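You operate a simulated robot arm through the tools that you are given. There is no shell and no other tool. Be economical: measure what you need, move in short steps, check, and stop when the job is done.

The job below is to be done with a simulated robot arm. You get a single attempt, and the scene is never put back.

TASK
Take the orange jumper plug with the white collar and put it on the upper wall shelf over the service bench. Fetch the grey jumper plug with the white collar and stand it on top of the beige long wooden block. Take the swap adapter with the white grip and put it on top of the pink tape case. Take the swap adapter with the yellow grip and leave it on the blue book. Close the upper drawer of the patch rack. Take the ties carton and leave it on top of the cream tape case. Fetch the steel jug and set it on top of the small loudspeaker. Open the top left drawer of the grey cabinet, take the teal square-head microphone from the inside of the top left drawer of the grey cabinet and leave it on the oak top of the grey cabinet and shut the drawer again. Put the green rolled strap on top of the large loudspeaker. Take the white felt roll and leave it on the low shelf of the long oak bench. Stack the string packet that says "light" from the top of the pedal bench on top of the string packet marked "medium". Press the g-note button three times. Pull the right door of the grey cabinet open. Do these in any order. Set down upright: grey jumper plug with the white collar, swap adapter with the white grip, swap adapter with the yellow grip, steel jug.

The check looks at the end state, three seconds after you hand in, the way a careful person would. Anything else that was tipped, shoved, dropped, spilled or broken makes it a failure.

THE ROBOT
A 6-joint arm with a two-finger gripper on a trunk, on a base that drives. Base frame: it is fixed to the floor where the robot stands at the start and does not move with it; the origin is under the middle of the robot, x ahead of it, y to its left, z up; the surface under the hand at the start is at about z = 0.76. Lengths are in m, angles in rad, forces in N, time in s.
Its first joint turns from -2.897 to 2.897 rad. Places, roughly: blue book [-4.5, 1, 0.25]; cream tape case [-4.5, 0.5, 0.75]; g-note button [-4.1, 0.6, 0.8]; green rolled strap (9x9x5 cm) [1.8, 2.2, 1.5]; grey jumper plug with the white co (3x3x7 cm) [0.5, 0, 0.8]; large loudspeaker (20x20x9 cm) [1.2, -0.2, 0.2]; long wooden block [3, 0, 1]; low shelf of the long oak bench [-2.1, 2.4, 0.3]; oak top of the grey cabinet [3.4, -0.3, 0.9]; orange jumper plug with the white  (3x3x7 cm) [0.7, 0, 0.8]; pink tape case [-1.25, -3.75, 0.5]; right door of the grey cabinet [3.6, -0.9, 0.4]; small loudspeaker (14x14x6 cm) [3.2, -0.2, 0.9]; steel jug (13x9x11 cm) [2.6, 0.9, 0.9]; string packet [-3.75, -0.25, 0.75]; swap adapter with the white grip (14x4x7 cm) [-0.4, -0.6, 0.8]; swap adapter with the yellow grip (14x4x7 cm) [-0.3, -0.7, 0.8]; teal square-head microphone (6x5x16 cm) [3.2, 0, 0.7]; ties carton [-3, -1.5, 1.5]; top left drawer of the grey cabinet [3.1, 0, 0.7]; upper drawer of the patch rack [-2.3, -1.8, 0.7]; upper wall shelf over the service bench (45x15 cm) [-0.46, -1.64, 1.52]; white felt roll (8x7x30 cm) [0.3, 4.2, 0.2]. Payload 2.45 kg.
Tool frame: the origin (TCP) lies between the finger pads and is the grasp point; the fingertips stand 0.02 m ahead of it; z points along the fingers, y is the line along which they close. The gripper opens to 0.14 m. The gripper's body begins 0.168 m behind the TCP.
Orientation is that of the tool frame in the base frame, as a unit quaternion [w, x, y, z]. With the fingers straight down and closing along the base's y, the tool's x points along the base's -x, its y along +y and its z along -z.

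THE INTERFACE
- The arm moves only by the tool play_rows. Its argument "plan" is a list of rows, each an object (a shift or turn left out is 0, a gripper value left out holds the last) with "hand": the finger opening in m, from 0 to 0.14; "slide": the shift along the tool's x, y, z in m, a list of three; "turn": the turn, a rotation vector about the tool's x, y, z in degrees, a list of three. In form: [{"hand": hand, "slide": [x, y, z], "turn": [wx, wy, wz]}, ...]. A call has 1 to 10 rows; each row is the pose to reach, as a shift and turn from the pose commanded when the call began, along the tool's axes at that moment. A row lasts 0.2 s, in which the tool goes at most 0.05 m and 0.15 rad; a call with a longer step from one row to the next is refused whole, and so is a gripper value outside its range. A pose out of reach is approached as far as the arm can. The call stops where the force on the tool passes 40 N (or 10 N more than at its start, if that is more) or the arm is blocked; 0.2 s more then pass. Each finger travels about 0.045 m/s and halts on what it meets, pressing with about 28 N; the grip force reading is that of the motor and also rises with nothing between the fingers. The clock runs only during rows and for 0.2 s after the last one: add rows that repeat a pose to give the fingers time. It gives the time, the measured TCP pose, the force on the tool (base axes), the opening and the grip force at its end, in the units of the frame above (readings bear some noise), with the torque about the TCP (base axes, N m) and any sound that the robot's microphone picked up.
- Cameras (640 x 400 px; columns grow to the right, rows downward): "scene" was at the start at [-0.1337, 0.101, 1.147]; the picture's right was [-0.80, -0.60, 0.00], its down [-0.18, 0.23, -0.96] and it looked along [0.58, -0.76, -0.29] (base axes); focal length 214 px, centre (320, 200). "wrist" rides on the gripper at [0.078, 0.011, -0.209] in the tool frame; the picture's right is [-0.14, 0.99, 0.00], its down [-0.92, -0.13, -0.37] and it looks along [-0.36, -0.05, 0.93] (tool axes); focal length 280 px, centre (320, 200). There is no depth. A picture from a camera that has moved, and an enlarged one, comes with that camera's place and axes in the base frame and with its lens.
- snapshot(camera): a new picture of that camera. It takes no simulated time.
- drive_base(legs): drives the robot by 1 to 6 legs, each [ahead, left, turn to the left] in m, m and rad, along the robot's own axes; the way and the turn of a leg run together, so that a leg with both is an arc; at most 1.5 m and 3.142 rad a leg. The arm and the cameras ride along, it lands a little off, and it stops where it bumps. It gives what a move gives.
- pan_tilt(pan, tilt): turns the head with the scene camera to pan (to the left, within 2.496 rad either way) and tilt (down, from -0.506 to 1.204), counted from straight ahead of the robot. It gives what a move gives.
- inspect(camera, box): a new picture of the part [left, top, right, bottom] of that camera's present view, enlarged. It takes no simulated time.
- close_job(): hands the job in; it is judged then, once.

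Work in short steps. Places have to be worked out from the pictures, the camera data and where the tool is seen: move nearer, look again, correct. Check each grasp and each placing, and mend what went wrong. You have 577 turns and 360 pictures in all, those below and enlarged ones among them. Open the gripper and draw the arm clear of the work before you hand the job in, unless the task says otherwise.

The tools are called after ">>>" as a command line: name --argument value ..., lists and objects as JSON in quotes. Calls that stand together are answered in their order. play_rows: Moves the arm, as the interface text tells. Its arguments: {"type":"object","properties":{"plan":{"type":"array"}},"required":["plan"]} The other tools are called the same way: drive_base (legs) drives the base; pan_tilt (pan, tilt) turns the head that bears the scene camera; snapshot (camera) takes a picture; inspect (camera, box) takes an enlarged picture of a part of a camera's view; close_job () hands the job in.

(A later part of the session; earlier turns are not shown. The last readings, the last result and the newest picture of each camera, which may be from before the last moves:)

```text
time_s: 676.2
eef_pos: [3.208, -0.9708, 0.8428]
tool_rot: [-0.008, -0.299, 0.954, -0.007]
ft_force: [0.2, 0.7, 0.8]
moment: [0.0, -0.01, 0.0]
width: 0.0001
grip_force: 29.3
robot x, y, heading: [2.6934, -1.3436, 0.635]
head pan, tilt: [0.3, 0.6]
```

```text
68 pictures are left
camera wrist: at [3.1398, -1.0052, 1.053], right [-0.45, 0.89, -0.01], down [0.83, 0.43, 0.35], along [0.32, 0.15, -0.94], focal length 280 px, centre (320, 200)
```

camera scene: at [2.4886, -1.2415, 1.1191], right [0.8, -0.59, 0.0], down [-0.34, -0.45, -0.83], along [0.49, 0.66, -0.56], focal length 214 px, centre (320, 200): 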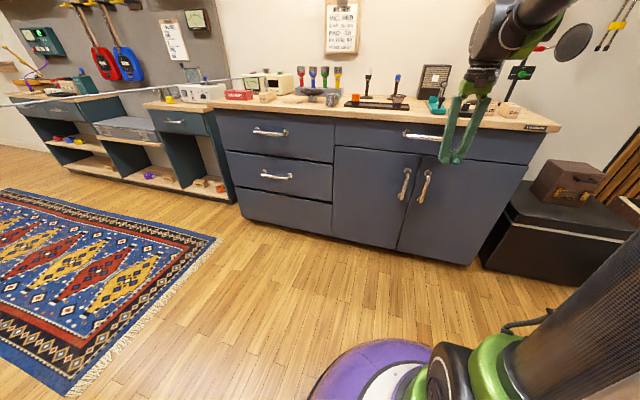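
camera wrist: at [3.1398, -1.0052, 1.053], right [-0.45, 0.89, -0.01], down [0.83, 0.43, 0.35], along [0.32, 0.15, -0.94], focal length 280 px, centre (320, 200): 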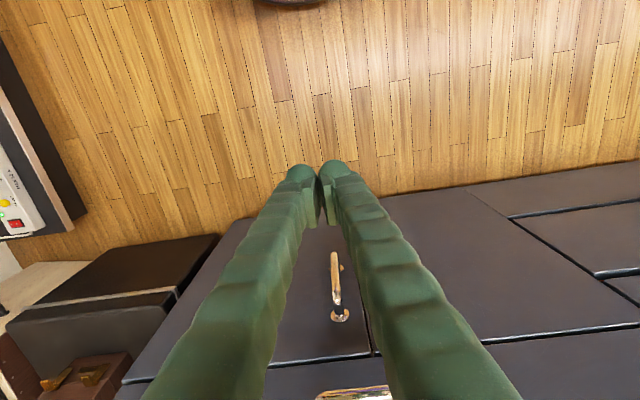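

The right door's handle bar is at about (3.48,-0.797), z≈0.545; the hinge is on its right side. I drive a bit closer and lower the hand in front of it.

>>> drive_base --legs '[[0.13, -0.02, 0.008]]'

>>> play_rows --plan '[{"hand": 0.06, "slide": [0.03, 0, 0.03]}, {"slide": [0.06, 0, 0.07]}, {"slide": [0.06, 0, 0.12]}, {"slide": [0.06, 0, 0.17]}, {"slide": [0.06, 0, 0.22]}, {"slide": [0.06, 0, 0.26]}, {"slide": [0.06, 0, 0.298]}]'

>>> snapshot --camera "wrist"

```text
time_s: 677.5
eef_pos: [3.3216, -0.9058, 0.8421]
tool_rot: [-0.008, -0.304, 0.953, -0.007]
ft_force: [0.8, -0.2, 0.1]
moment: [-0.01, 0.01, 0.02]
width: 0.0003
grip_force: 29.8
robot x, y, heading: [2.8096, -1.2819, 0.647]
head pan, tilt: [0.3, 0.6]
```

```text
time_s: 679.1
eef_pos: [3.2684, -0.9448, 0.546]
tool_rot: [-0.008, -0.304, 0.953, -0.006]
ft_force: [-0.4, -0.3, 0.3]
moment: [0.02, -0.04, -0.02]
width: 0.0599
grip_force: 0.0
robot x, y, heading: [2.8076, -1.2825, 0.643]
head pan, tilt: [0.3, 0.6]
```

```text
67 pictures are left
camera wrist: at [3.2001, -0.979, 0.7552], right [-0.46, 0.89, -0.01], down [0.83, 0.43, 0.35], along [0.32, 0.15, -0.94], focal length 280 px, centre (320, 200)
```

wrist: 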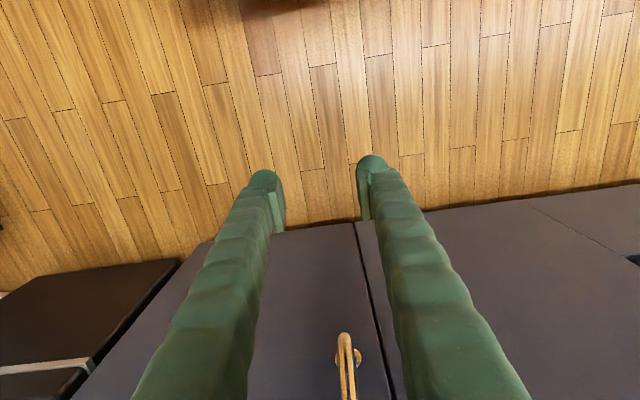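

>>> play_rows --plan '[{"slide": [-0.04, -0.006, 0]}, {"slide": [-0.085, -0.012, 0]}, {"slide": [-0.13, -0.012, 0]}, {"slide": [-0.17, -0.012, 0]}, {"slide": [-0.205, -0.012, 0]}, {"slide": [-0.23, -0.012, 0]}, {"slide": [-0.252, -0.012, 0]}]'

>>> snapshot --camera "wrist"

```text
time_s: 680.8
eef_pos: [3.5126, -0.9409, 0.5282]
tool_rot: [-0.01, -0.247, 0.969, -0.005]
ft_force: [-63.9, -75.0, 36.4]
moment: [17.57, -15.31, -0.21]
width: 0.0599
grip_force: 0.1
robot x, y, heading: [2.8141, -1.3134, 0.54]
head pan, tilt: [0.3, 0.6]
stopped in row 7: the force on the tool passed its limit at 69 N (the readings are from after the stop); the commanded pose is now the measured one
```

```text
66 pictures are left
camera wrist: at [3.4414, -0.9665, 0.7374], right [-0.35, 0.94, -0.01], down [0.87, 0.33, 0.35], along [0.33, 0.12, -0.94], focal length 280 px, centre (320, 200)
```

wrist: 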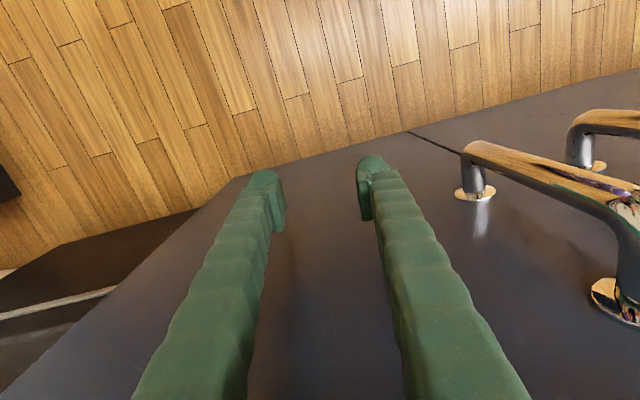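

The gripper body hit the upper drawer's handle and the base twisted slightly. I back off at once.

>>> play_rows --plan '[{"slide": [0.03, 0, 0]}, {"slide": [0.07, 0, 0]}, {"slide": [0.11, 0, 0]}, {"slide": [0.15, 0, 0]}, {"slide": [0.18, 0, 0]}]'

>>> snapshot --camera "scene"

```text
time_s: 682.0
eef_pos: [3.358, -1.0213, 0.5297]
tool_rot: [-0.01, -0.25, 0.968, -0.006]
ft_force: [0.2, 0.6, -0.3]
moment: [0.0, 0.05, -0.02]
width: 0.0602
grip_force: 0.0
robot x, y, heading: [2.8138, -1.3145, 0.543]
head pan, tilt: [0.3, 0.6]
```

```text
65 pictures are left
camera scene: at [2.6196, -1.1944, 1.1191], right [0.75, -0.66, 0.0], down [-0.38, -0.42, -0.82], along [0.55, 0.62, -0.57], focal length 214 px, centre (320, 200)
```

scene: 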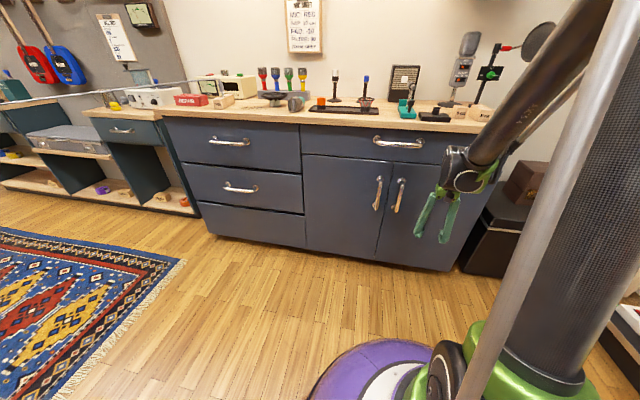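

All objects look undisturbed. I straighten the base and use a 50° tilt so the gripper body stays clear of that drawer handle.

>>> drive_base --legs '[[-0.05, 0, 0.1]]'

>>> play_rows --plan '[{"slide": [-0.02, 0, 0], "turn": [0, -8, 0]}, {"slide": [-0.04, 0, 0], "turn": [0, -16, 0]}, {"slide": [-0.06, 0, 0], "turn": [0, -24, 0]}, {"slide": [-0.08, 0, 0], "turn": [0, -32, 0]}, {"slide": [-0.1, 0, 0], "turn": [0, -40, 0]}, {"slide": [-0.12, 0, 0], "turn": [0, -48, 0]}, {"slide": [-0.13, 0, 0], "turn": [0, -52, 0]}]'

>>> snapshot --camera "wrist"

```text
time_s: 682.9
eef_pos: [3.2861, -0.9964, 0.5298]
tool_rot: [-0.009, -0.298, 0.954, -0.005]
ft_force: [-0.7, 1.0, -0.1]
moment: [0.02, 0.01, 0.0]
width: 0.0602
grip_force: 0.1
robot x, y, heading: [2.7686, -1.3365, 0.644]
head pan, tilt: [0.3, 0.6]
```

```text
time_s: 684.5
eef_pos: [3.3984, -0.9171, 0.5414]
tool_rot: [0.408, -0.271, 0.863, 0.126]
ft_force: [-0.6, 0.5, -0.1]
moment: [-0.03, 0.01, -0.01]
width: 0.0601
grip_force: 0.0
out of reach, approached as far as the arm can: row 7
robot x, y, heading: [2.7716, -1.3441, 0.638]
head pan, tilt: [0.3, 0.6]
```

```text
64 pictures are left
camera wrist: at [3.2179, -1.0293, 0.6138], right [-0.49, 0.86, 0.1], down [0.32, 0.07, 0.95], along [0.81, 0.5, -0.31], focal length 280 px, centre (320, 200)
```

wrist: 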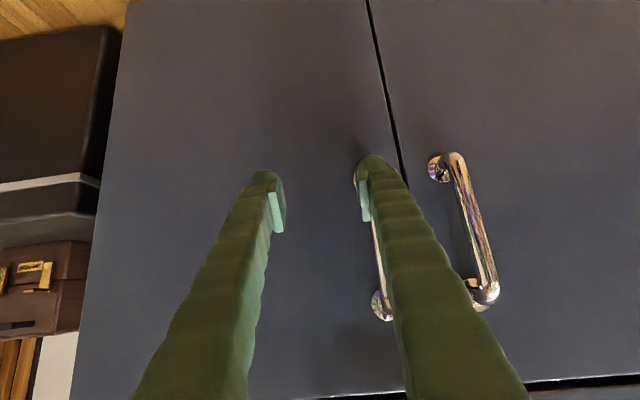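

>>> play_rows --plan '[{"slide": [0, 0.03, 0]}, {"slide": [0, 0.056, 0]}, {"slide": [-0.03, 0.056, 0.033]}, {"slide": [-0.055, 0.056, 0.062]}, {"slide": [-0.075, 0.056, 0.084]}]'

>>> snapshot --camera "wrist"

```text
time_s: 685.7
eef_pos: [3.4537, -0.8135, 0.5466]
tool_rot: [0.407, -0.271, 0.863, 0.125]
ft_force: [-7.6, -6.2, 2.1]
moment: [0.1, -0.01, 0.42]
width: 0.0603
grip_force: 0.2
robot x, y, heading: [2.7734, -1.3397, 0.647]
head pan, tilt: [0.3, 0.6]
stopped in row 5: the force on the tool passed its limit at 136 N (the readings are from after the stop); the commanded pose is now the measured one
```

```text
63 pictures are left
camera wrist: at [3.273, -0.9251, 0.6187], right [-0.49, 0.86, 0.1], down [0.32, 0.07, 0.95], along [0.81, 0.5, -0.31], focal length 280 px, centre (320, 200)
```

wrist: 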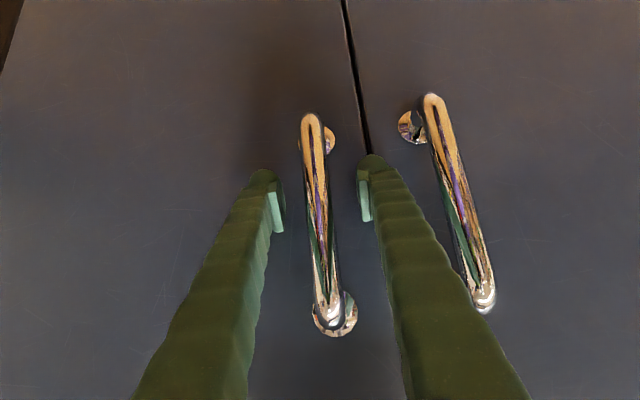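

The bar is between the fingers, tips touching the doors. Back off slightly and close.

>>> play_rows --plan '[{"slide": [0.005, 0, -0.006]}, {"slide": [0.005, 0, -0.006], "hand": 0.0}, {"slide": [0.005, 0, -0.006], "hand": 0.0}, {"slide": [0.005, 0, -0.006], "hand": 0.0}, {"slide": [0.005, 0, -0.006], "hand": 0.0}]'

```text
time_s: 686.9
eef_pos: [3.4487, -0.8177, 0.5457]
tool_rot: [0.408, -0.271, 0.863, 0.125]
ft_force: [2.7, -1.2, -0.3]
moment: [0.16, 0.15, 0.06]
width: 0.0152
grip_force: 33.6
robot x, y, heading: [2.7725, -1.3411, 0.645]
head pan, tilt: [0.3, 0.6]
```

Gripped. Pull along the door's arc (hinge on the right), yawing the hand half as much as the door.

>>> play_rows --plan '[{"slide": [0.0297, -0.0076, -0.033], "turn": [-2.6, 0, -2.34]}, {"slide": [0.0586, -0.0206, -0.0651], "turn": [-5.2, 0, -4.7]}, {"slide": [0.0862, -0.0387, -0.0957], "turn": [-7.8, 0, -7.0]}, {"slide": [0.1121, -0.0618, -0.1245], "turn": [-10.4, 0, -9.4]}, {"slide": [0.136, -0.0893, -0.151], "turn": [-13.0, 0, -11.7]}]'

>>> snapshot --camera "scene"

```text
time_s: 687.5
eef_pos: [3.399, -0.8771, 0.5449]
tool_rot: [0.405, -0.316, 0.846, 0.144]
ft_force: [1.5, -0.1, 12.1]
moment: [0.84, -0.11, 0.08]
width: 0.0149
grip_force: 41.3
robot x, y, heading: [2.7719, -1.34, 0.645]
head pan, tilt: [0.3, 0.6]
stopped in row 2: the force on the tool passed its limit at 47 N (the readings are from after the stop); the commanded pose is now the measured one
```

```text
62 pictures are left
camera scene: at [2.568, -1.2421, 1.119], right [0.81, -0.59, 0.0], down [-0.33, -0.46, -0.83], along [0.49, 0.67, -0.56], focal length 214 px, centre (320, 200)
```

scene: 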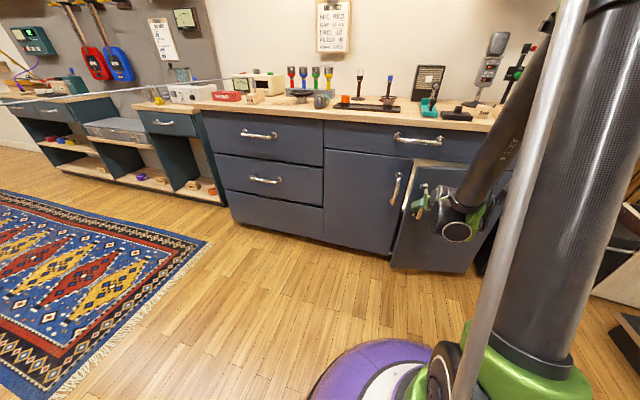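

The door has begun to open (~12°). Continue in smaller, slower steps.

>>> play_rows --plan '[{"slide": [0.0168, -0.0064, -0.0186], "turn": [-1.5, 0, -1.3]}, {"slide": [0.033, -0.0147, -0.0367], "turn": [-3.0, 0, -2.7]}, {"slide": [0.049, -0.0245, -0.0544], "turn": [-4.5, 0, -4.0]}, {"slide": [0.0644, -0.0361, -0.0716], "turn": [-6.0, 0, -5.4]}, {"slide": [0.0793, -0.0492, -0.088], "turn": [-7.5, 0, -6.7]}, {"slide": [0.0935, -0.0637, -0.1038], "turn": [-9.0, 0, -8.0]}, {"slide": [0.1069, -0.0798, -0.1187], "turn": [-10.4, 0, -9.4]}, {"slide": [0.1196, -0.0972, -0.1328], "turn": [-11.9, 0, -10.7]}, {"slide": [0.1315, -0.1158, -0.1461], "turn": [-13.4, 0, -12.0]}, {"slide": [0.1424, -0.1357, -0.1582], "turn": [-14.9, 0, -13.4]}]'

>>> snapshot --camera "scene"

```text
time_s: 688.2
eef_pos: [3.3728, -0.9194, 0.5476]
tool_rot: [0.394, -0.347, 0.837, 0.155]
ft_force: [3.6, -2.5, -17.9]
moment: [0.57, 0.36, 0.05]
width: 0.0151
grip_force: 41.2
out of reach, approached as far as the arm can: row 2, 3
robot x, y, heading: [2.771, -1.3388, 0.638]
head pan, tilt: [0.3, 0.6]
stopped in row 3: the force on the tool passed its limit at 45 N (the readings are from after the stop); the commanded pose is now the measured one
```

```text
61 pictures are left
camera scene: at [2.569, -1.2416, 1.1191], right [0.81, -0.59, 0.0], down [-0.33, -0.46, -0.82], along [0.49, 0.67, -0.57], focal length 214 px, centre (320, 200)
```

scene: 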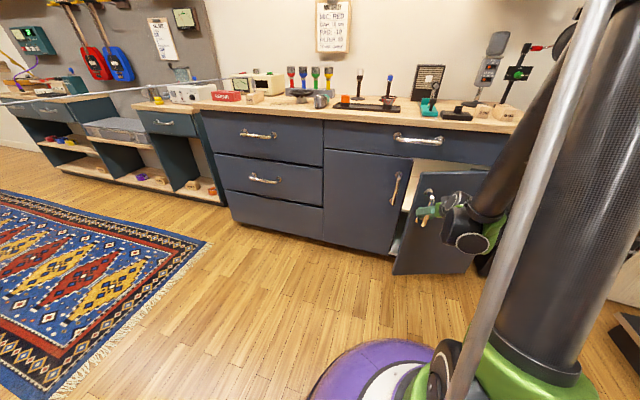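

I keep hold of the handle and let the base do the pulling along the arc instead.

>>> drive_base --legs '[[-0.056, -0.034, 0], [-0.049, -0.042, 0], [-0.041, -0.051, 0], [-0.032, -0.057, 0]]'

>>> snapshot --camera "scene"

```text
time_s: 689.8
eef_pos: [3.3372, -1.0389, 0.5477]
tool_rot: [0.395, -0.345, 0.837, 0.154]
ft_force: [2.9, -0.1, -3.9]
moment: [0.57, 0.45, 0.02]
width: 0.0152
grip_force: 41.0
robot x, y, heading: [2.7372, -1.4603, 0.639]
head pan, tilt: [0.3, 0.6]
stopped in leg 2: the force on the tool passed its limit at 43 N (the readings are from after the stop); the commanded pose is now the measured one
```

```text
60 pictures are left
camera scene: at [2.5319, -1.362, 1.1191], right [0.81, -0.59, 0.0], down [-0.33, -0.46, -0.82], along [0.49, 0.67, -0.57], focal length 214 px, centre (320, 200)
```

scene: 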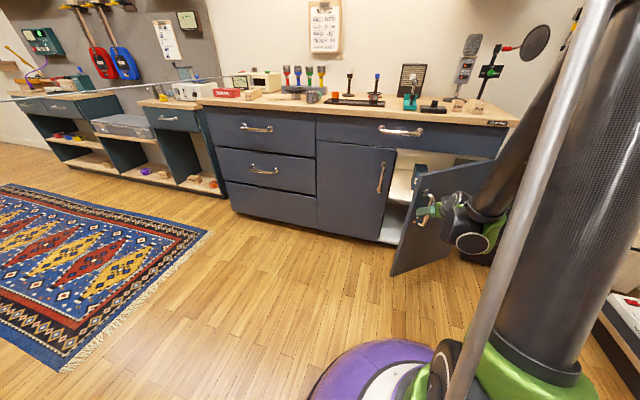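

>>> drive_base --legs '[[-0.04, -0.05, 0]]'

>>> drive_base --legs '[[-0.031, -0.056, 0]]'

>>> drive_base --legs '[[-0.021, -0.061, 0]]'

>>> snapshot --camera "scene"

```text
time_s: 690.8
eef_pos: [3.3369, -1.1021, 0.5492]
tool_rot: [0.395, -0.346, 0.837, 0.155]
ft_force: [3.8, 0.0, -5.0]
moment: [0.54, 0.42, 0.06]
width: 0.0151
grip_force: 40.6
robot x, y, heading: [2.7356, -1.5224, 0.646]
head pan, tilt: [0.3, 0.6]
```

```text
time_s: 691.8
eef_pos: [3.3443, -1.1666, 0.5492]
tool_rot: [0.396, -0.345, 0.837, 0.154]
ft_force: [3.3, 1.7, -4.0]
moment: [0.55, 0.49, 0.06]
width: 0.015
grip_force: 41.5
robot x, y, heading: [2.7427, -1.5855, 0.642]
head pan, tilt: [0.3, 0.6]
```

```text
time_s: 692.8
eef_pos: [3.3653, -1.2294, 0.548]
tool_rot: [0.397, -0.345, 0.837, 0.154]
ft_force: [16.3, 7.4, -3.3]
moment: [0.52, 0.48, 0.18]
width: 0.015
grip_force: 41.1
robot x, y, heading: [2.7644, -1.65, 0.638]
head pan, tilt: [0.3, 0.6]
```

```text
59 pictures are left
camera scene: at [2.5583, -1.551, 1.1191], right [0.81, -0.59, 0.0], down [-0.33, -0.46, -0.82], along [0.49, 0.67, -0.57], focal length 214 px, centre (320, 200)
```

scene: 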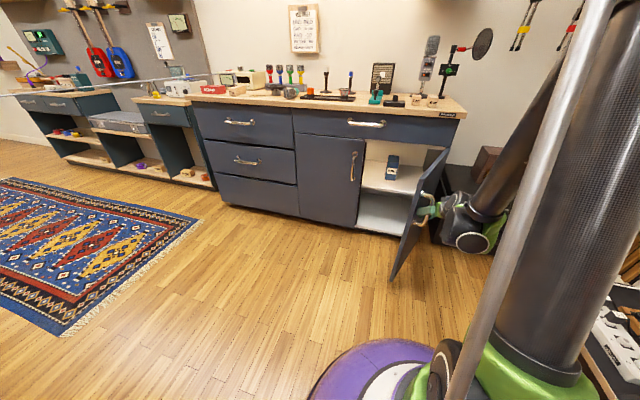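

About 70° open. One more nudge, then release.

>>> drive_base --legs '[[-0.012, -0.065, 0]]'

>>> play_rows --plan '[{"hand": 0.05}, {"hand": 0.06}, {"hand": 0.06, "slide": [0.02, 0, -0.022]}, {"slide": [0.04, 0, -0.045]}, {"slide": [0.06, 0, -0.07]}, {"slide": [0.08, 0.0, -0.09]}]'

>>> snapshot --camera "scene"

```text
time_s: 693.8
eef_pos: [3.3967, -1.2883, 0.5481]
tool_rot: [0.396, -0.345, 0.837, 0.154]
ft_force: [30.1, 20.6, -2.3]
moment: [0.55, 0.49, 0.19]
width: 0.0155
grip_force: 41.1
robot x, y, heading: [2.7921, -1.7089, 0.64]
head pan, tilt: [0.3, 0.6]
```

```text
time_s: 695.2
eef_pos: [3.32, -1.3691, 0.585]
tool_rot: [0.395, -0.345, 0.837, 0.154]
ft_force: [-0.5, 0.6, -0.5]
moment: [0.01, 0.01, 0.0]
width: 0.0599
grip_force: 0.1
out of reach, approached as far as the arm can: row 3, 4, 5, 6
robot x, y, heading: [2.7926, -1.7122, 0.64]
head pan, tilt: [0.3, 0.6]
```

```text
58 pictures are left
camera scene: at [2.5874, -1.6108, 1.1191], right [0.81, -0.59, 0.0], down [-0.33, -0.46, -0.82], along [0.49, 0.67, -0.57], focal length 214 px, centre (320, 200)
```

scene: 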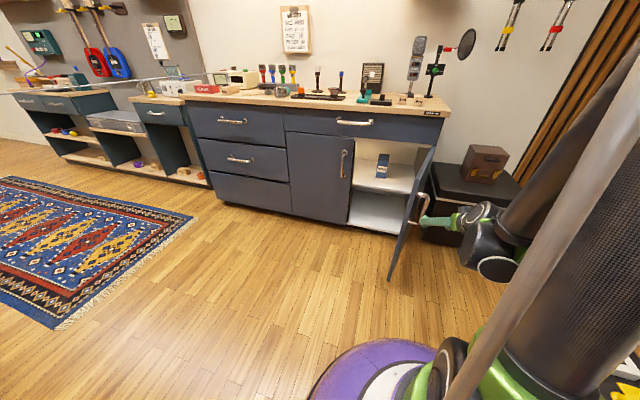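

The door stands wide open. I back off, fold the arm, and go to the steel jug.

>>> drive_base --legs '[[-0.2, 0.05, 0]]'

>>> play_rows --plan '[{"slide": [-0.025, 0, -0.035], "turn": [0, 5, 0], "hand": 0.1}, {"slide": [-0.05, 0, -0.07], "turn": [0, 10, 0]}, {"slide": [-0.075, 0, -0.105], "turn": [0, 15, 0]}, {"slide": [-0.1, 0, -0.14], "turn": [0, 20, 0]}, {"slide": [-0.125, 0, -0.175], "turn": [0, 25, 0]}, {"slide": [-0.15, 0, -0.21], "turn": [0, 30, 0]}, {"slide": [-0.175, 0, -0.245], "turn": [0, 35, 0]}, {"slide": [-0.2, 0, -0.28], "turn": [0, 40, 0]}, {"slide": [-0.225, 0, -0.315], "turn": [0, 45, 0]}, {"slide": [-0.25, 0, -0.35], "turn": [0, 48, 0]}]'

>>> drive_base --legs '[[0, 1.1, 0], [0, 1.05, 0]]'

>>> pan_tilt --pan 0.4 --tilt 0.4

>>> snapshot --camera "scene"

```text
time_s: 696.8
eef_pos: [3.1269, -1.4491, 0.5853]
tool_rot: [0.395, -0.345, 0.838, 0.154]
ft_force: [-0.9, -0.3, 0.8]
moment: [0.01, -0.01, 0.0]
width: 0.0601
grip_force: 0.1
robot x, y, heading: [2.6016, -1.7868, 0.633]
head pan, tilt: [0.3, 0.6]
```

```text
time_s: 699.0
eef_pos: [3.0454, -1.519, 1.0041]
tool_rot: [0.021, -0.377, 0.926, 0.0]
ft_force: [0.2, -0.2, 0.4]
moment: [-0.04, 0.0, 0.0]
width: 0.1
grip_force: 0.0
robot x, y, heading: [2.6007, -1.7911, 0.64]
head pan, tilt: [0.3, 0.6]
```

```text
time_s: 704.5
eef_pos: [2.4001, -0.6454, 1.0038]
tool_rot: [0.021, -0.375, 0.927, 0.0]
ft_force: [0.2, 1.0, -0.6]
moment: [0.0, 0.02, 0.0]
width: 0.1
grip_force: 0.1
robot x, y, heading: [1.9471, -0.9151, 0.63]
head pan, tilt: [0.3, 0.6]
stopped in leg 1: the robot was blocked; the commanded pose is now the measured one
```

```text
time_s: 705.3
eef_pos: [2.3992, -0.6454, 1.0029]
tool_rot: [0.021, -0.375, 0.927, 0.001]
ft_force: [-0.1, -0.4, -0.6]
moment: [0.0, 0.02, -0.05]
width: 0.1
grip_force: 0.2
robot x, y, heading: [1.9566, -0.9145, 0.634]
head pan, tilt: [0.4, 0.4]
```

```text
57 pictures are left
camera scene: at [1.7442, -0.8058, 1.1372], right [0.86, -0.51, 0.0], down [-0.2, -0.34, -0.92], along [0.47, 0.79, -0.39], focal length 214 px, centre (320, 200)
```

scene: 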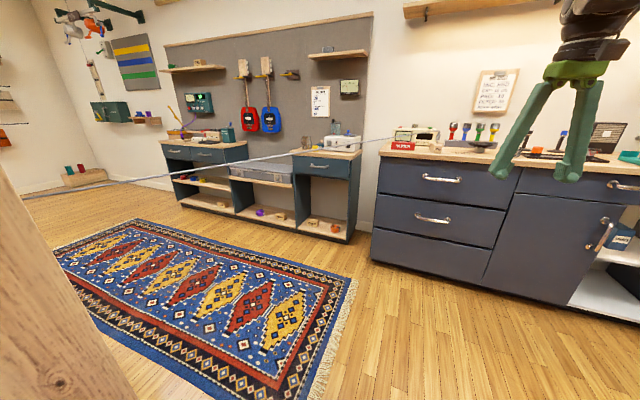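

I bumped the bookshelf's end with the base; I move toward the cabinet side, then go left along the aisle.

>>> drive_base --legs '[[0.05, -0.05, 0], [0.38, 0, 0], [0, 1.1, 0]]'

>>> pan_tilt --pan 0.4 --tilt 0.4

>>> snapshot --camera "scene"

>>> pan_tilt --pan 2.4 --tilt 0.5

>>> snapshot --camera "scene"

```text
time_s: 713.6
eef_pos: [2.1004, 0.4684, 1.0031]
tool_rot: [0.02, -0.383, 0.924, 0.0]
ft_force: [-1.2, 0.0, 0.1]
moment: [0.0, 0.02, -0.01]
width: 0.0999
grip_force: 0.1
robot x, y, heading: [1.6571, 0.1957, 0.651]
head pan, tilt: [0.4, 0.4]
```

```text
time_s: 714.2
eef_pos: [2.1017, 0.4685, 1.0035]
tool_rot: [0.021, -0.383, 0.923, 0.0]
ft_force: [0.5, 0.3, -0.1]
moment: [0.0, 0.0, 0.04]
width: 0.1
grip_force: 0.1
robot x, y, heading: [1.6633, 0.1907, 0.651]
head pan, tilt: [0.4, 0.4]
```

```text
56 pictures are left
camera scene: at [1.448, 0.2979, 1.1373], right [0.87, -0.5, 0.0], down [-0.19, -0.34, -0.92], along [0.46, 0.8, -0.39], focal length 214 px, centre (320, 200)
```

scene: 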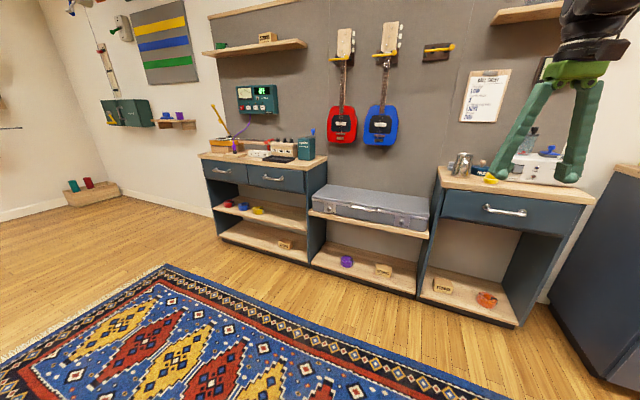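

```text
time_s: 716.1
eef_pos: [2.1009, 0.4677, 1.0029]
tool_rot: [0.021, -0.383, 0.924, 0.001]
ft_force: [0.0, 0.9, -0.3]
moment: [0.0, 0.01, 0.0]
width: 0.1
grip_force: 0.0
robot x, y, heading: [1.662, 0.1922, 0.654]
head pan, tilt: [2.4, 0.499]
```

```text
55 pictures are left
camera scene: at [1.3114, 0.2258, 1.1282], right [0.09, 1.0, 0.0], down [0.48, -0.04, -0.88], along [-0.87, 0.08, -0.48], focal length 214 px, centre (320, 200)
```

scene: 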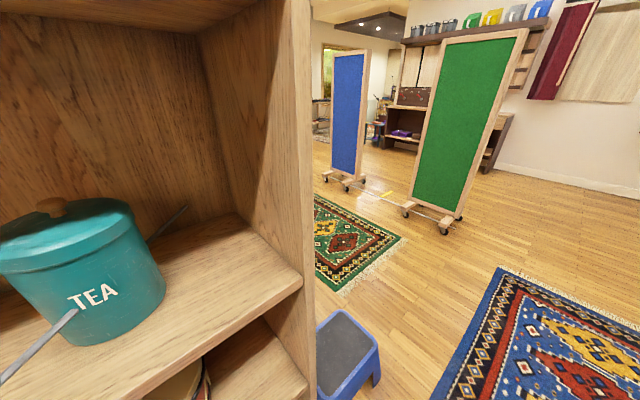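

>>> pan_tilt --pan 0.4 --tilt 0.4

>>> inspect --camera "scene" --box '[430, 120, 580, 220]'

```text
time_s: 718.1
eef_pos: [2.1014, 0.4678, 1.0034]
tool_rot: [0.021, -0.382, 0.924, 0.0]
ft_force: [-0.7, -0.3, -0.6]
moment: [0.02, 0.01, -0.04]
width: 0.0996
grip_force: 0.1
robot x, y, heading: [1.6613, 0.1939, 0.65]
head pan, tilt: [0.4, 0.4]
```

```text
4.00 times, centred on (505, 170) of scene
camera zoom: at [1.448, 0.2979, 1.1373], right [0.87, -0.5, 0.0], down [-0.19, -0.34, -0.92], along [0.46, 0.8, -0.39], focal length 858 px, centre (-420, 320)
```

zoom: 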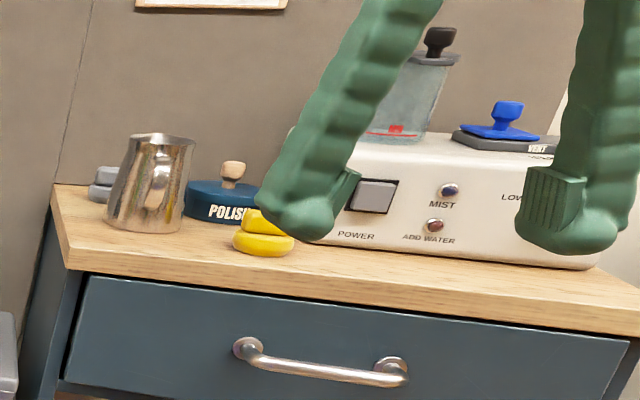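

The jug is straight ahead at about (2.56,0.84). I drive closer and view it from above.

>>> drive_base --legs '[[0.33, 0, -0.01]]'

>>> play_rows --plan '[{"hand": 0.13, "slide": [-0.04, 0, -0.04], "turn": [0, 0, 3]}, {"slide": [-0.08, 0, -0.08], "turn": [0, 0, 6]}, {"slide": [-0.12, 0, -0.11], "turn": [0, 0, 9]}, {"slide": [-0.15, 0, -0.13], "turn": [0, 0, 9]}]'

>>> snapshot --camera "wrist"

```text
time_s: 720.3
eef_pos: [2.3755, 0.6654, 1.0029]
tool_rot: [0.021, -0.376, 0.926, -0.001]
ft_force: [0.4, -0.3, -0.7]
moment: [0.01, -0.02, 0.06]
width: 0.1001
grip_force: 0.0
robot x, y, heading: [1.9291, 0.3958, 0.639]
head pan, tilt: [0.4, 0.4]
```

```text
refused: row 1 steps farther than a row can; nothing moved
```

```text
53 pictures are left
camera wrist: at [2.3038, 0.6142, 1.2088], right [-0.59, 0.81, -0.01], down [0.73, 0.54, 0.41], along [0.33, 0.23, -0.91], focal length 280 px, centre (320, 200)
```

wrist: 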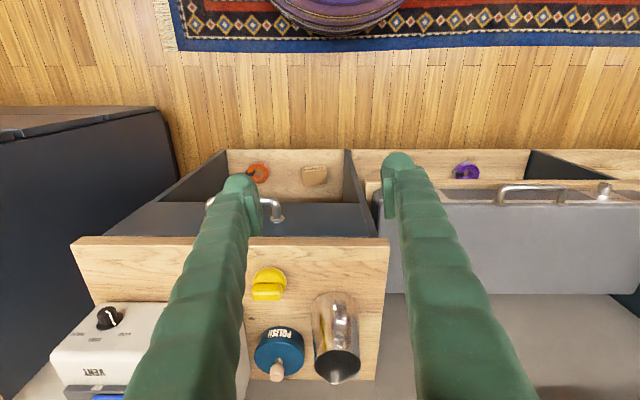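

>>> inspect --camera "wrist" --box '[250, 260, 400, 400]'

```text
2.86 times, centred on (325, 330) of wrist
camera zoom: at [2.3038, 0.6142, 1.2088], right [-0.59, 0.81, -0.01], down [0.73, 0.54, 0.41], along [0.33, 0.23, -0.91], focal length 801 px, centre (306, -171)
```

zoom: 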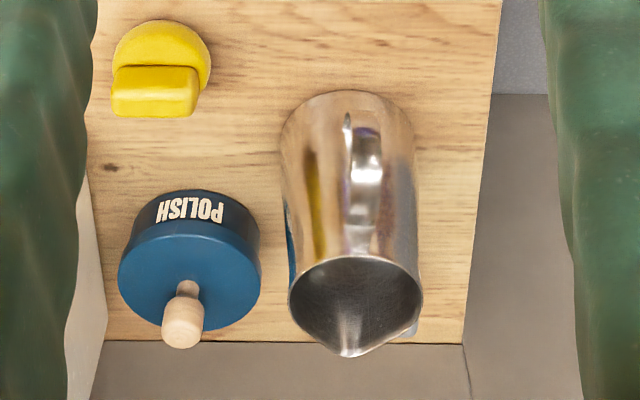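

The handle faces me and the spout the wall, so I grip across the body near the rim; centre about (2.602,0.86).

>>> play_rows --plan '[{"hand": 0.1, "slide": [-0.02, 0, -0.035], "turn": [0, 0, 4]}, {"slide": [-0.05, 0, -0.07], "turn": [0, 0, 7.3]}, {"slide": [-0.095, -0.005, -0.08], "turn": [0, 0, 7.3]}, {"slide": [-0.14, -0.01, -0.08], "turn": [0, 0, 7.3]}, {"slide": [-0.185, -0.015, -0.08], "turn": [0, 0, 7.3]}, {"slide": [-0.23, -0.0185, -0.08], "turn": [0, 0, 7.3]}, {"slide": [-0.27, -0.0185, -0.07], "turn": [0, 0, 7.3]}, {"slide": [-0.298, -0.0185, -0.05], "turn": [0, 0, 7.3]}, {"slide": [-0.298, -0.0185, -0.02], "turn": [0, 0, 7.3]}]'

>>> snapshot --camera "wrist"

>>> inspect --camera "scene" --box '[380, 60, 560, 200]'

```text
time_s: 722.3
eef_pos: [2.6024, 0.8598, 1.0354]
tool_rot: [0.021, -0.317, 0.948, 0.001]
ft_force: [-0.1, -0.1, -0.4]
moment: [0.05, 0.01, -0.02]
width: 0.1001
grip_force: 0.0
robot x, y, heading: [1.9338, 0.3969, 0.637]
head pan, tilt: [0.4, 0.4]
```

```text
51 pictures are left
camera wrist: at [2.525, 0.8178, 1.2412], right [-0.48, 0.87, -0.01], down [0.8, 0.45, 0.41], along [0.36, 0.19, -0.91], focal length 280 px, centre (320, 200)
```

wrist: 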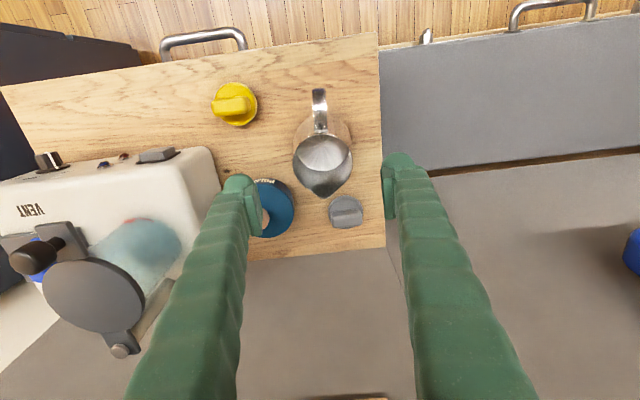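

```text
2.86 times, centred on (470, 130) of scene
camera zoom: at [1.7203, 0.5041, 1.1373], right [0.86, -0.51, 0.0], down [-0.2, -0.34, -0.92], along [0.47, 0.79, -0.39], focal length 613 px, centre (-109, 400)
```

zoom: 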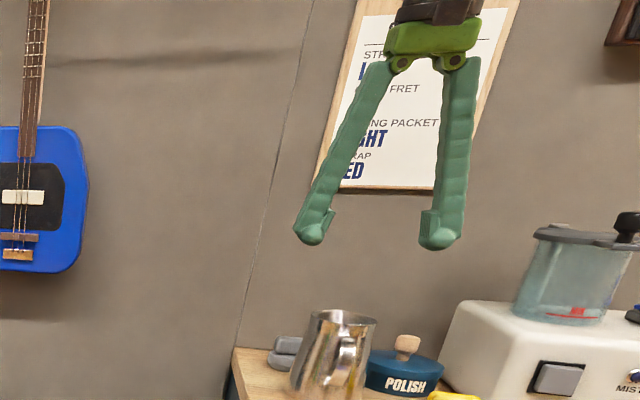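

Centred within 3 mm; rim at z≈0.93. Descend to 1.8 cm below the rim and grip.

>>> play_rows --plan '[{"slide": [0.003, 0.001, 0.04]}, {"slide": [0.0, 0.001, 0.08]}, {"slide": [-0.003, 0.001, 0.11]}, {"slide": [-0.003, 0.001, 0.125]}, {"slide": [-0.003, 0.001, 0.125], "hand": 0.0}, {"slide": [-0.003, 0.001, 0.125], "hand": 0.0}, {"slide": [-0.003, 0.001, 0.125], "hand": 0.0}, {"slide": [-0.003, 0.001, 0.125], "hand": 0.0}]'

>>> play_rows --plan '[{"slide": [0, 0, -0.015]}, {"slide": [0, 0, -0.035]}, {"slide": [0, 0, -0.06]}, {"slide": [0, 0, -0.06]}, {"slide": [0, 0, -0.06]}]'

>>> inspect --camera "scene" --box '[380, 90, 560, 230]'

```text
time_s: 724.1
eef_pos: [2.6088, 0.8641, 0.9094]
tool_rot: [0.02, -0.316, 0.948, 0.001]
ft_force: [0.5, -0.6, -0.3]
moment: [-0.02, -0.02, 0.01]
width: 0.0741
grip_force: 28.3
robot x, y, heading: [1.9302, 0.3993, 0.643]
head pan, tilt: [0.4, 0.4]
```

```text
time_s: 725.3
eef_pos: [2.6048, 0.8633, 0.9692]
tool_rot: [0.021, -0.317, 0.948, 0.002]
ft_force: [0.8, -0.6, -2.5]
moment: [-0.02, 0.05, 0.06]
width: 0.0742
grip_force: 28.5
robot x, y, heading: [1.9297, 0.3958, 0.633]
head pan, tilt: [0.4, 0.4]
```

```text
2.86 times, centred on (470, 160) of scene
camera zoom: at [1.7205, 0.5042, 1.1373], right [0.86, -0.51, 0.0], down [-0.2, -0.34, -0.92], along [0.47, 0.79, -0.39], focal length 613 px, centre (-109, 314)
```

zoom: 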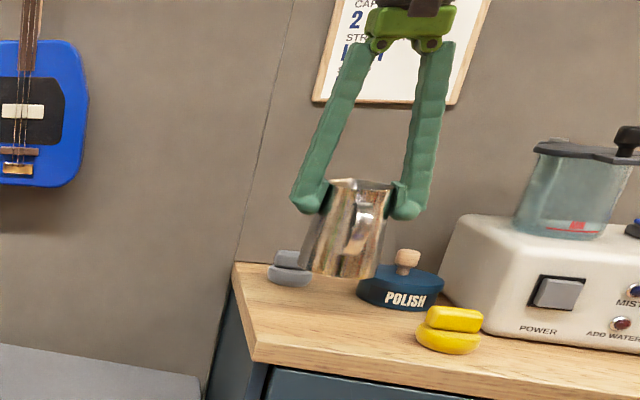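

Jug held firmly. Lift higher, back off, and drive right to the speaker on the cabinet.

>>> play_rows --plan '[{"slide": [0, 0, -0.05]}, {"slide": [0, 0, -0.1]}, {"slide": [0.03, 0, -0.13]}, {"slide": [0.07, 0, -0.15]}, {"slide": [0.11, 0, -0.17]}, {"slide": [0.15, 0, -0.18]}, {"slide": [0.19, 0, -0.18]}]'

>>> drive_base --legs '[[-0.12, 0, 0], [0, -1.15, 0]]'

>>> snapshot --camera "scene"

>>> snapshot --camera "wrist"

```text
time_s: 726.9
eef_pos: [2.4461, 0.7465, 1.142]
tool_rot: [0.021, -0.316, 0.948, 0.001]
ft_force: [-0.1, 0.5, -2.8]
moment: [-0.07, 0.08, -0.01]
width: 0.0742
grip_force: 27.8
robot x, y, heading: [1.9311, 0.3938, 0.635]
head pan, tilt: [0.4, 0.4]
```

```text
time_s: 733.7
eef_pos: [3.0504, -0.2804, 1.141]
tool_rot: [0.02, -0.311, 0.95, 0.001]
ft_force: [-0.1, 0.1, -3.1]
moment: [0.03, -0.02, 0.02]
width: 0.0744
grip_force: 27.6
robot x, y, heading: [2.526, -0.6248, 0.628]
head pan, tilt: [0.4, 0.4]
```

```text
48 pictures are left
camera scene: at [2.3216, -0.5138, 1.1373], right [0.85, -0.52, 0.0], down [-0.2, -0.33, -0.92], along [0.48, 0.79, -0.39], focal length 214 px, centre (320, 200)
```

scene: 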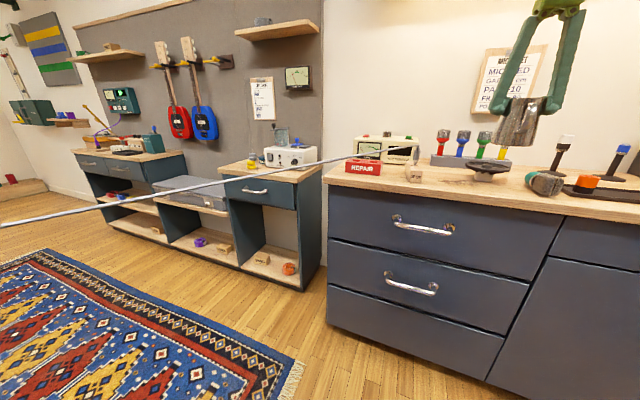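

```text
47 pictures are left
camera wrist: at [2.9715, -0.3224, 1.3474], right [-0.47, 0.88, -0.01], down [0.8, 0.44, 0.41], along [0.36, 0.19, -0.91], focal length 280 px, centre (320, 200)
```

wrist: 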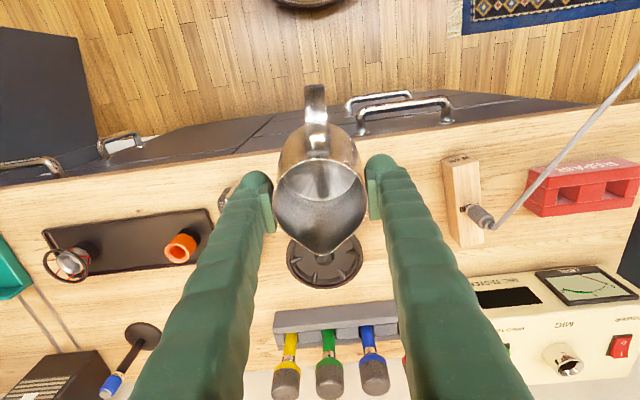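

I pull the jug back a little to see the speaker fully.

>>> play_rows --plan '[{"slide": [0.04, 0, 0]}, {"slide": [0.08, 0, 0]}, {"slide": [0.11, 0, 0]}]'

>>> inspect --camera "wrist" --box '[240, 240, 420, 380]'

>>> inspect --camera "scene" --box '[440, 130, 540, 200]'

```text
time_s: 734.5
eef_pos: [2.9605, -0.3474, 1.1387]
tool_rot: [0.02, -0.312, 0.95, 0.001]
ft_force: [0.0, 0.8, -2.7]
moment: [-0.04, 0.07, 0.0]
width: 0.074
grip_force: 27.7
robot x, y, heading: [2.5276, -0.6235, 0.626]
head pan, tilt: [0.4, 0.4]
```

```text
2.86 times, centred on (330, 310) of wrist
camera zoom: at [2.8815, -0.3879, 1.3451], right [-0.47, 0.88, -0.01], down [0.8, 0.44, 0.41], along [0.36, 0.19, -0.91], focal length 801 px, centre (291, -114)
```

zoom: 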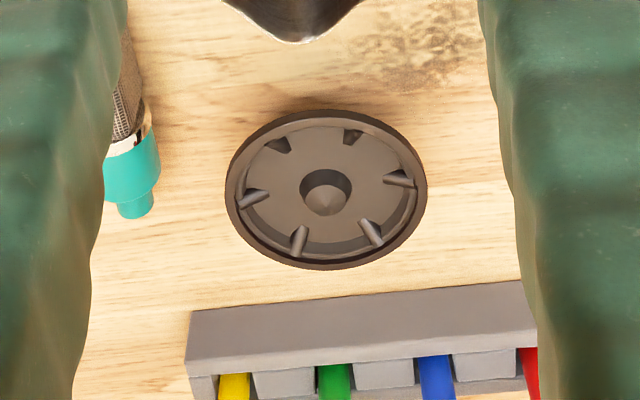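

```text
5.71 times, centred on (490, 165) of scene
camera zoom: at [2.3219, -0.5136, 1.1373], right [0.85, -0.52, 0.0], down [-0.2, -0.33, -0.92], along [0.48, 0.79, -0.39], focal length 1226 px, centre (-651, 400)
```

zoom: 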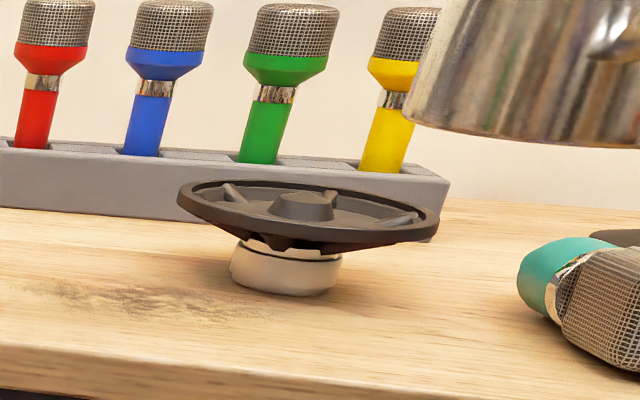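

The speaker's centre hub is at (3.216,-0.181), z≈0.956. I move the jug over it and lower slowly.

>>> play_rows --plan '[{"slide": [-0.045, -0.004, 0]}, {"slide": [-0.09, -0.008, 0]}, {"slide": [-0.135, -0.012, 0]}, {"slide": [-0.18, -0.015, 0]}, {"slide": [-0.225, -0.017, 0]}, {"slide": [-0.265, -0.017, 0]}, {"slide": [-0.295, -0.017, 0]}, {"slide": [-0.3086, -0.017, 0.02]}, {"slide": [-0.3086, -0.017, 0.045]}, {"slide": [-0.3086, -0.017, 0.06]}]'

>>> inspect --camera "scene" --box '[440, 110, 540, 200]'

```text
time_s: 736.7
eef_pos: [3.2221, -0.1771, 1.0913]
tool_rot: [0.021, -0.311, 0.95, 0.002]
ft_force: [-0.3, 0.3, -2.8]
moment: [0.01, 0.02, -0.02]
width: 0.0739
grip_force: 27.7
robot x, y, heading: [2.5303, -0.6221, 0.625]
head pan, tilt: [0.4, 0.4]
```

```text
4.44 times, centred on (490, 155) of scene
camera zoom: at [2.3217, -0.5138, 1.1373], right [0.85, -0.52, 0.0], down [-0.2, -0.33, -0.92], along [0.48, 0.79, -0.39], focal length 953 px, centre (-436, 400)
```

zoom: 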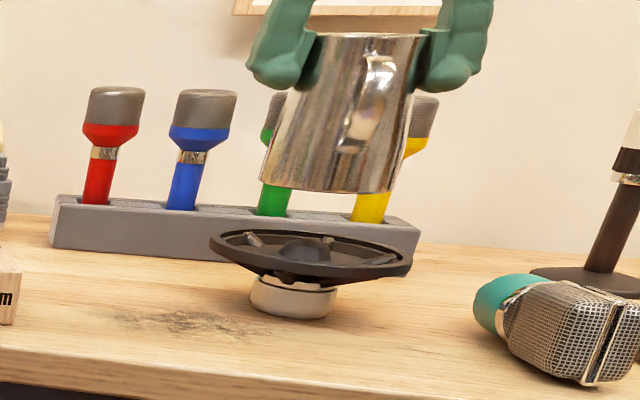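

>>> play_rows --plan '[{"slide": [0, 0.008, 0.012]}, {"slide": [0, 0.008, 0.024]}, {"slide": [0, 0.008, 0.03]}, {"slide": [0, 0.008, 0.034]}, {"slide": [0, 0.008, 0.038]}, {"slide": [0, 0.008, 0.042]}, {"slide": [0, 0.008, 0.046]}, {"slide": [0, 0.008, 0.05]}]'

>>> inspect --camera "scene" --box '[440, 110, 540, 200]'

```text
time_s: 738.5
eef_pos: [3.2191, -0.1691, 1.04]
tool_rot: [0.021, -0.311, 0.95, 0.001]
ft_force: [-0.4, -0.4, -3.5]
moment: [0.01, -0.01, 0.01]
width: 0.0742
grip_force: 28.0
robot x, y, heading: [2.5292, -0.6227, 0.626]
head pan, tilt: [0.4, 0.4]
```

```text
4.44 times, centred on (490, 155) of scene
camera zoom: at [2.3217, -0.5137, 1.1373], right [0.85, -0.52, 0.0], down [-0.2, -0.33, -0.92], along [0.48, 0.79, -0.39], focal length 953 px, centre (-436, 400)
```

zoom: 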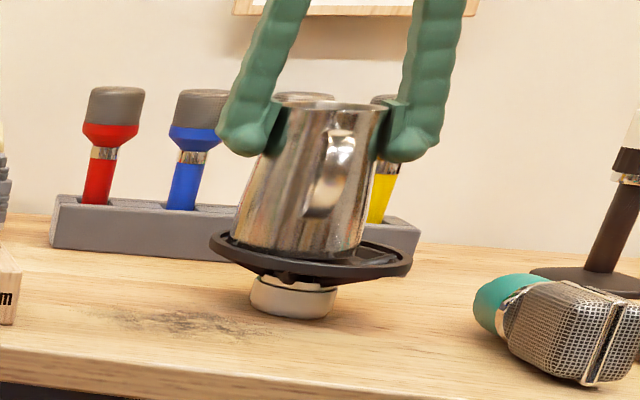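

>>> play_rows --plan '[{"slide": [0.002, -0.007, 0.002]}, {"slide": [0.002, -0.007, 0.005]}, {"slide": [0.002, -0.007, 0.008]}, {"slide": [0.002, -0.007, 0.011]}, {"slide": [0.002, -0.007, 0.014]}, {"slide": [0.002, -0.007, 0.017]}]'

>>> inspect --camera "scene" --box '[440, 110, 540, 200]'

```text
time_s: 739.9
eef_pos: [3.2214, -0.1754, 1.0241]
tool_rot: [0.021, -0.311, 0.95, 0.001]
ft_force: [2.0, -2.7, 30.2]
moment: [0.32, 0.26, 0.1]
width: 0.0755
grip_force: 27.7
robot x, y, heading: [2.5293, -0.6218, 0.627]
head pan, tilt: [0.4, 0.4]
```

```text
4.44 times, centred on (490, 155) of scene
camera zoom: at [2.321, -0.5145, 1.1372], right [0.85, -0.52, 0.0], down [-0.2, -0.33, -0.92], along [0.48, 0.79, -0.39], focal length 953 px, centre (-436, 400)
```

zoom: 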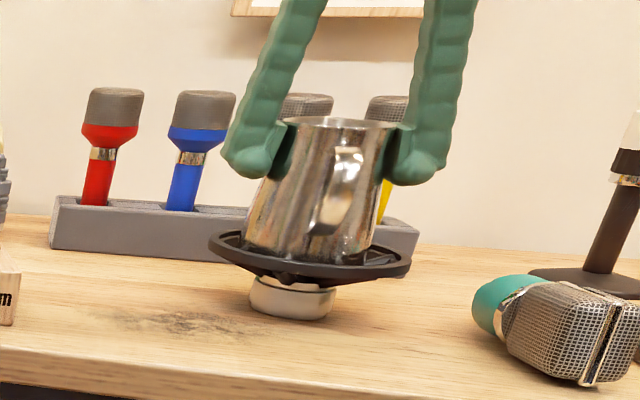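

Seated on the hub. Ease off, open, rise, and check.

>>> play_rows --plan '[{"slide": [0, 0, -0.002]}, {"slide": [0, 0, -0.002], "hand": 0.08}, {"slide": [0, 0, -0.002], "hand": 0.09}, {"slide": [0, 0, -0.002], "hand": 0.1}, {"slide": [0, 0, -0.002], "hand": 0.1}, {"slide": [0, 0, -0.03]}, {"slide": [0, 0, -0.07]}, {"slide": [0, 0, -0.11]}, {"slide": [0.02, 0, -0.15]}, {"slide": [0.06, 0, -0.17]}]'

>>> inspect --camera "scene" --box '[340, 100, 560, 220]'

```text
time_s: 742.1
eef_pos: [3.1673, -0.2124, 1.1902]
tool_rot: [0.02, -0.311, 0.95, 0.001]
ft_force: [0.6, -0.1, -0.2]
moment: [-0.09, 0.1, 0.02]
width: 0.0999
grip_force: 0.2
robot x, y, heading: [2.5313, -0.6224, 0.626]
head pan, tilt: [0.4, 0.4]
```

```text
2.91 times, centred on (450, 160) of scene
camera zoom: at [2.322, -0.5136, 1.1373], right [0.85, -0.52, 0.0], down [-0.2, -0.33, -0.92], along [0.48, 0.79, -0.39], focal length 624 px, centre (-58, 316)
```

zoom: 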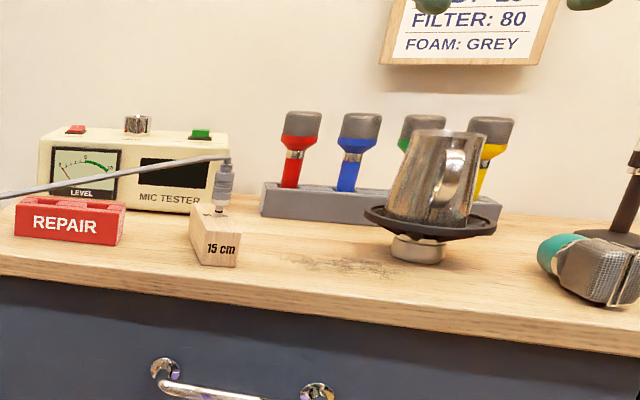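

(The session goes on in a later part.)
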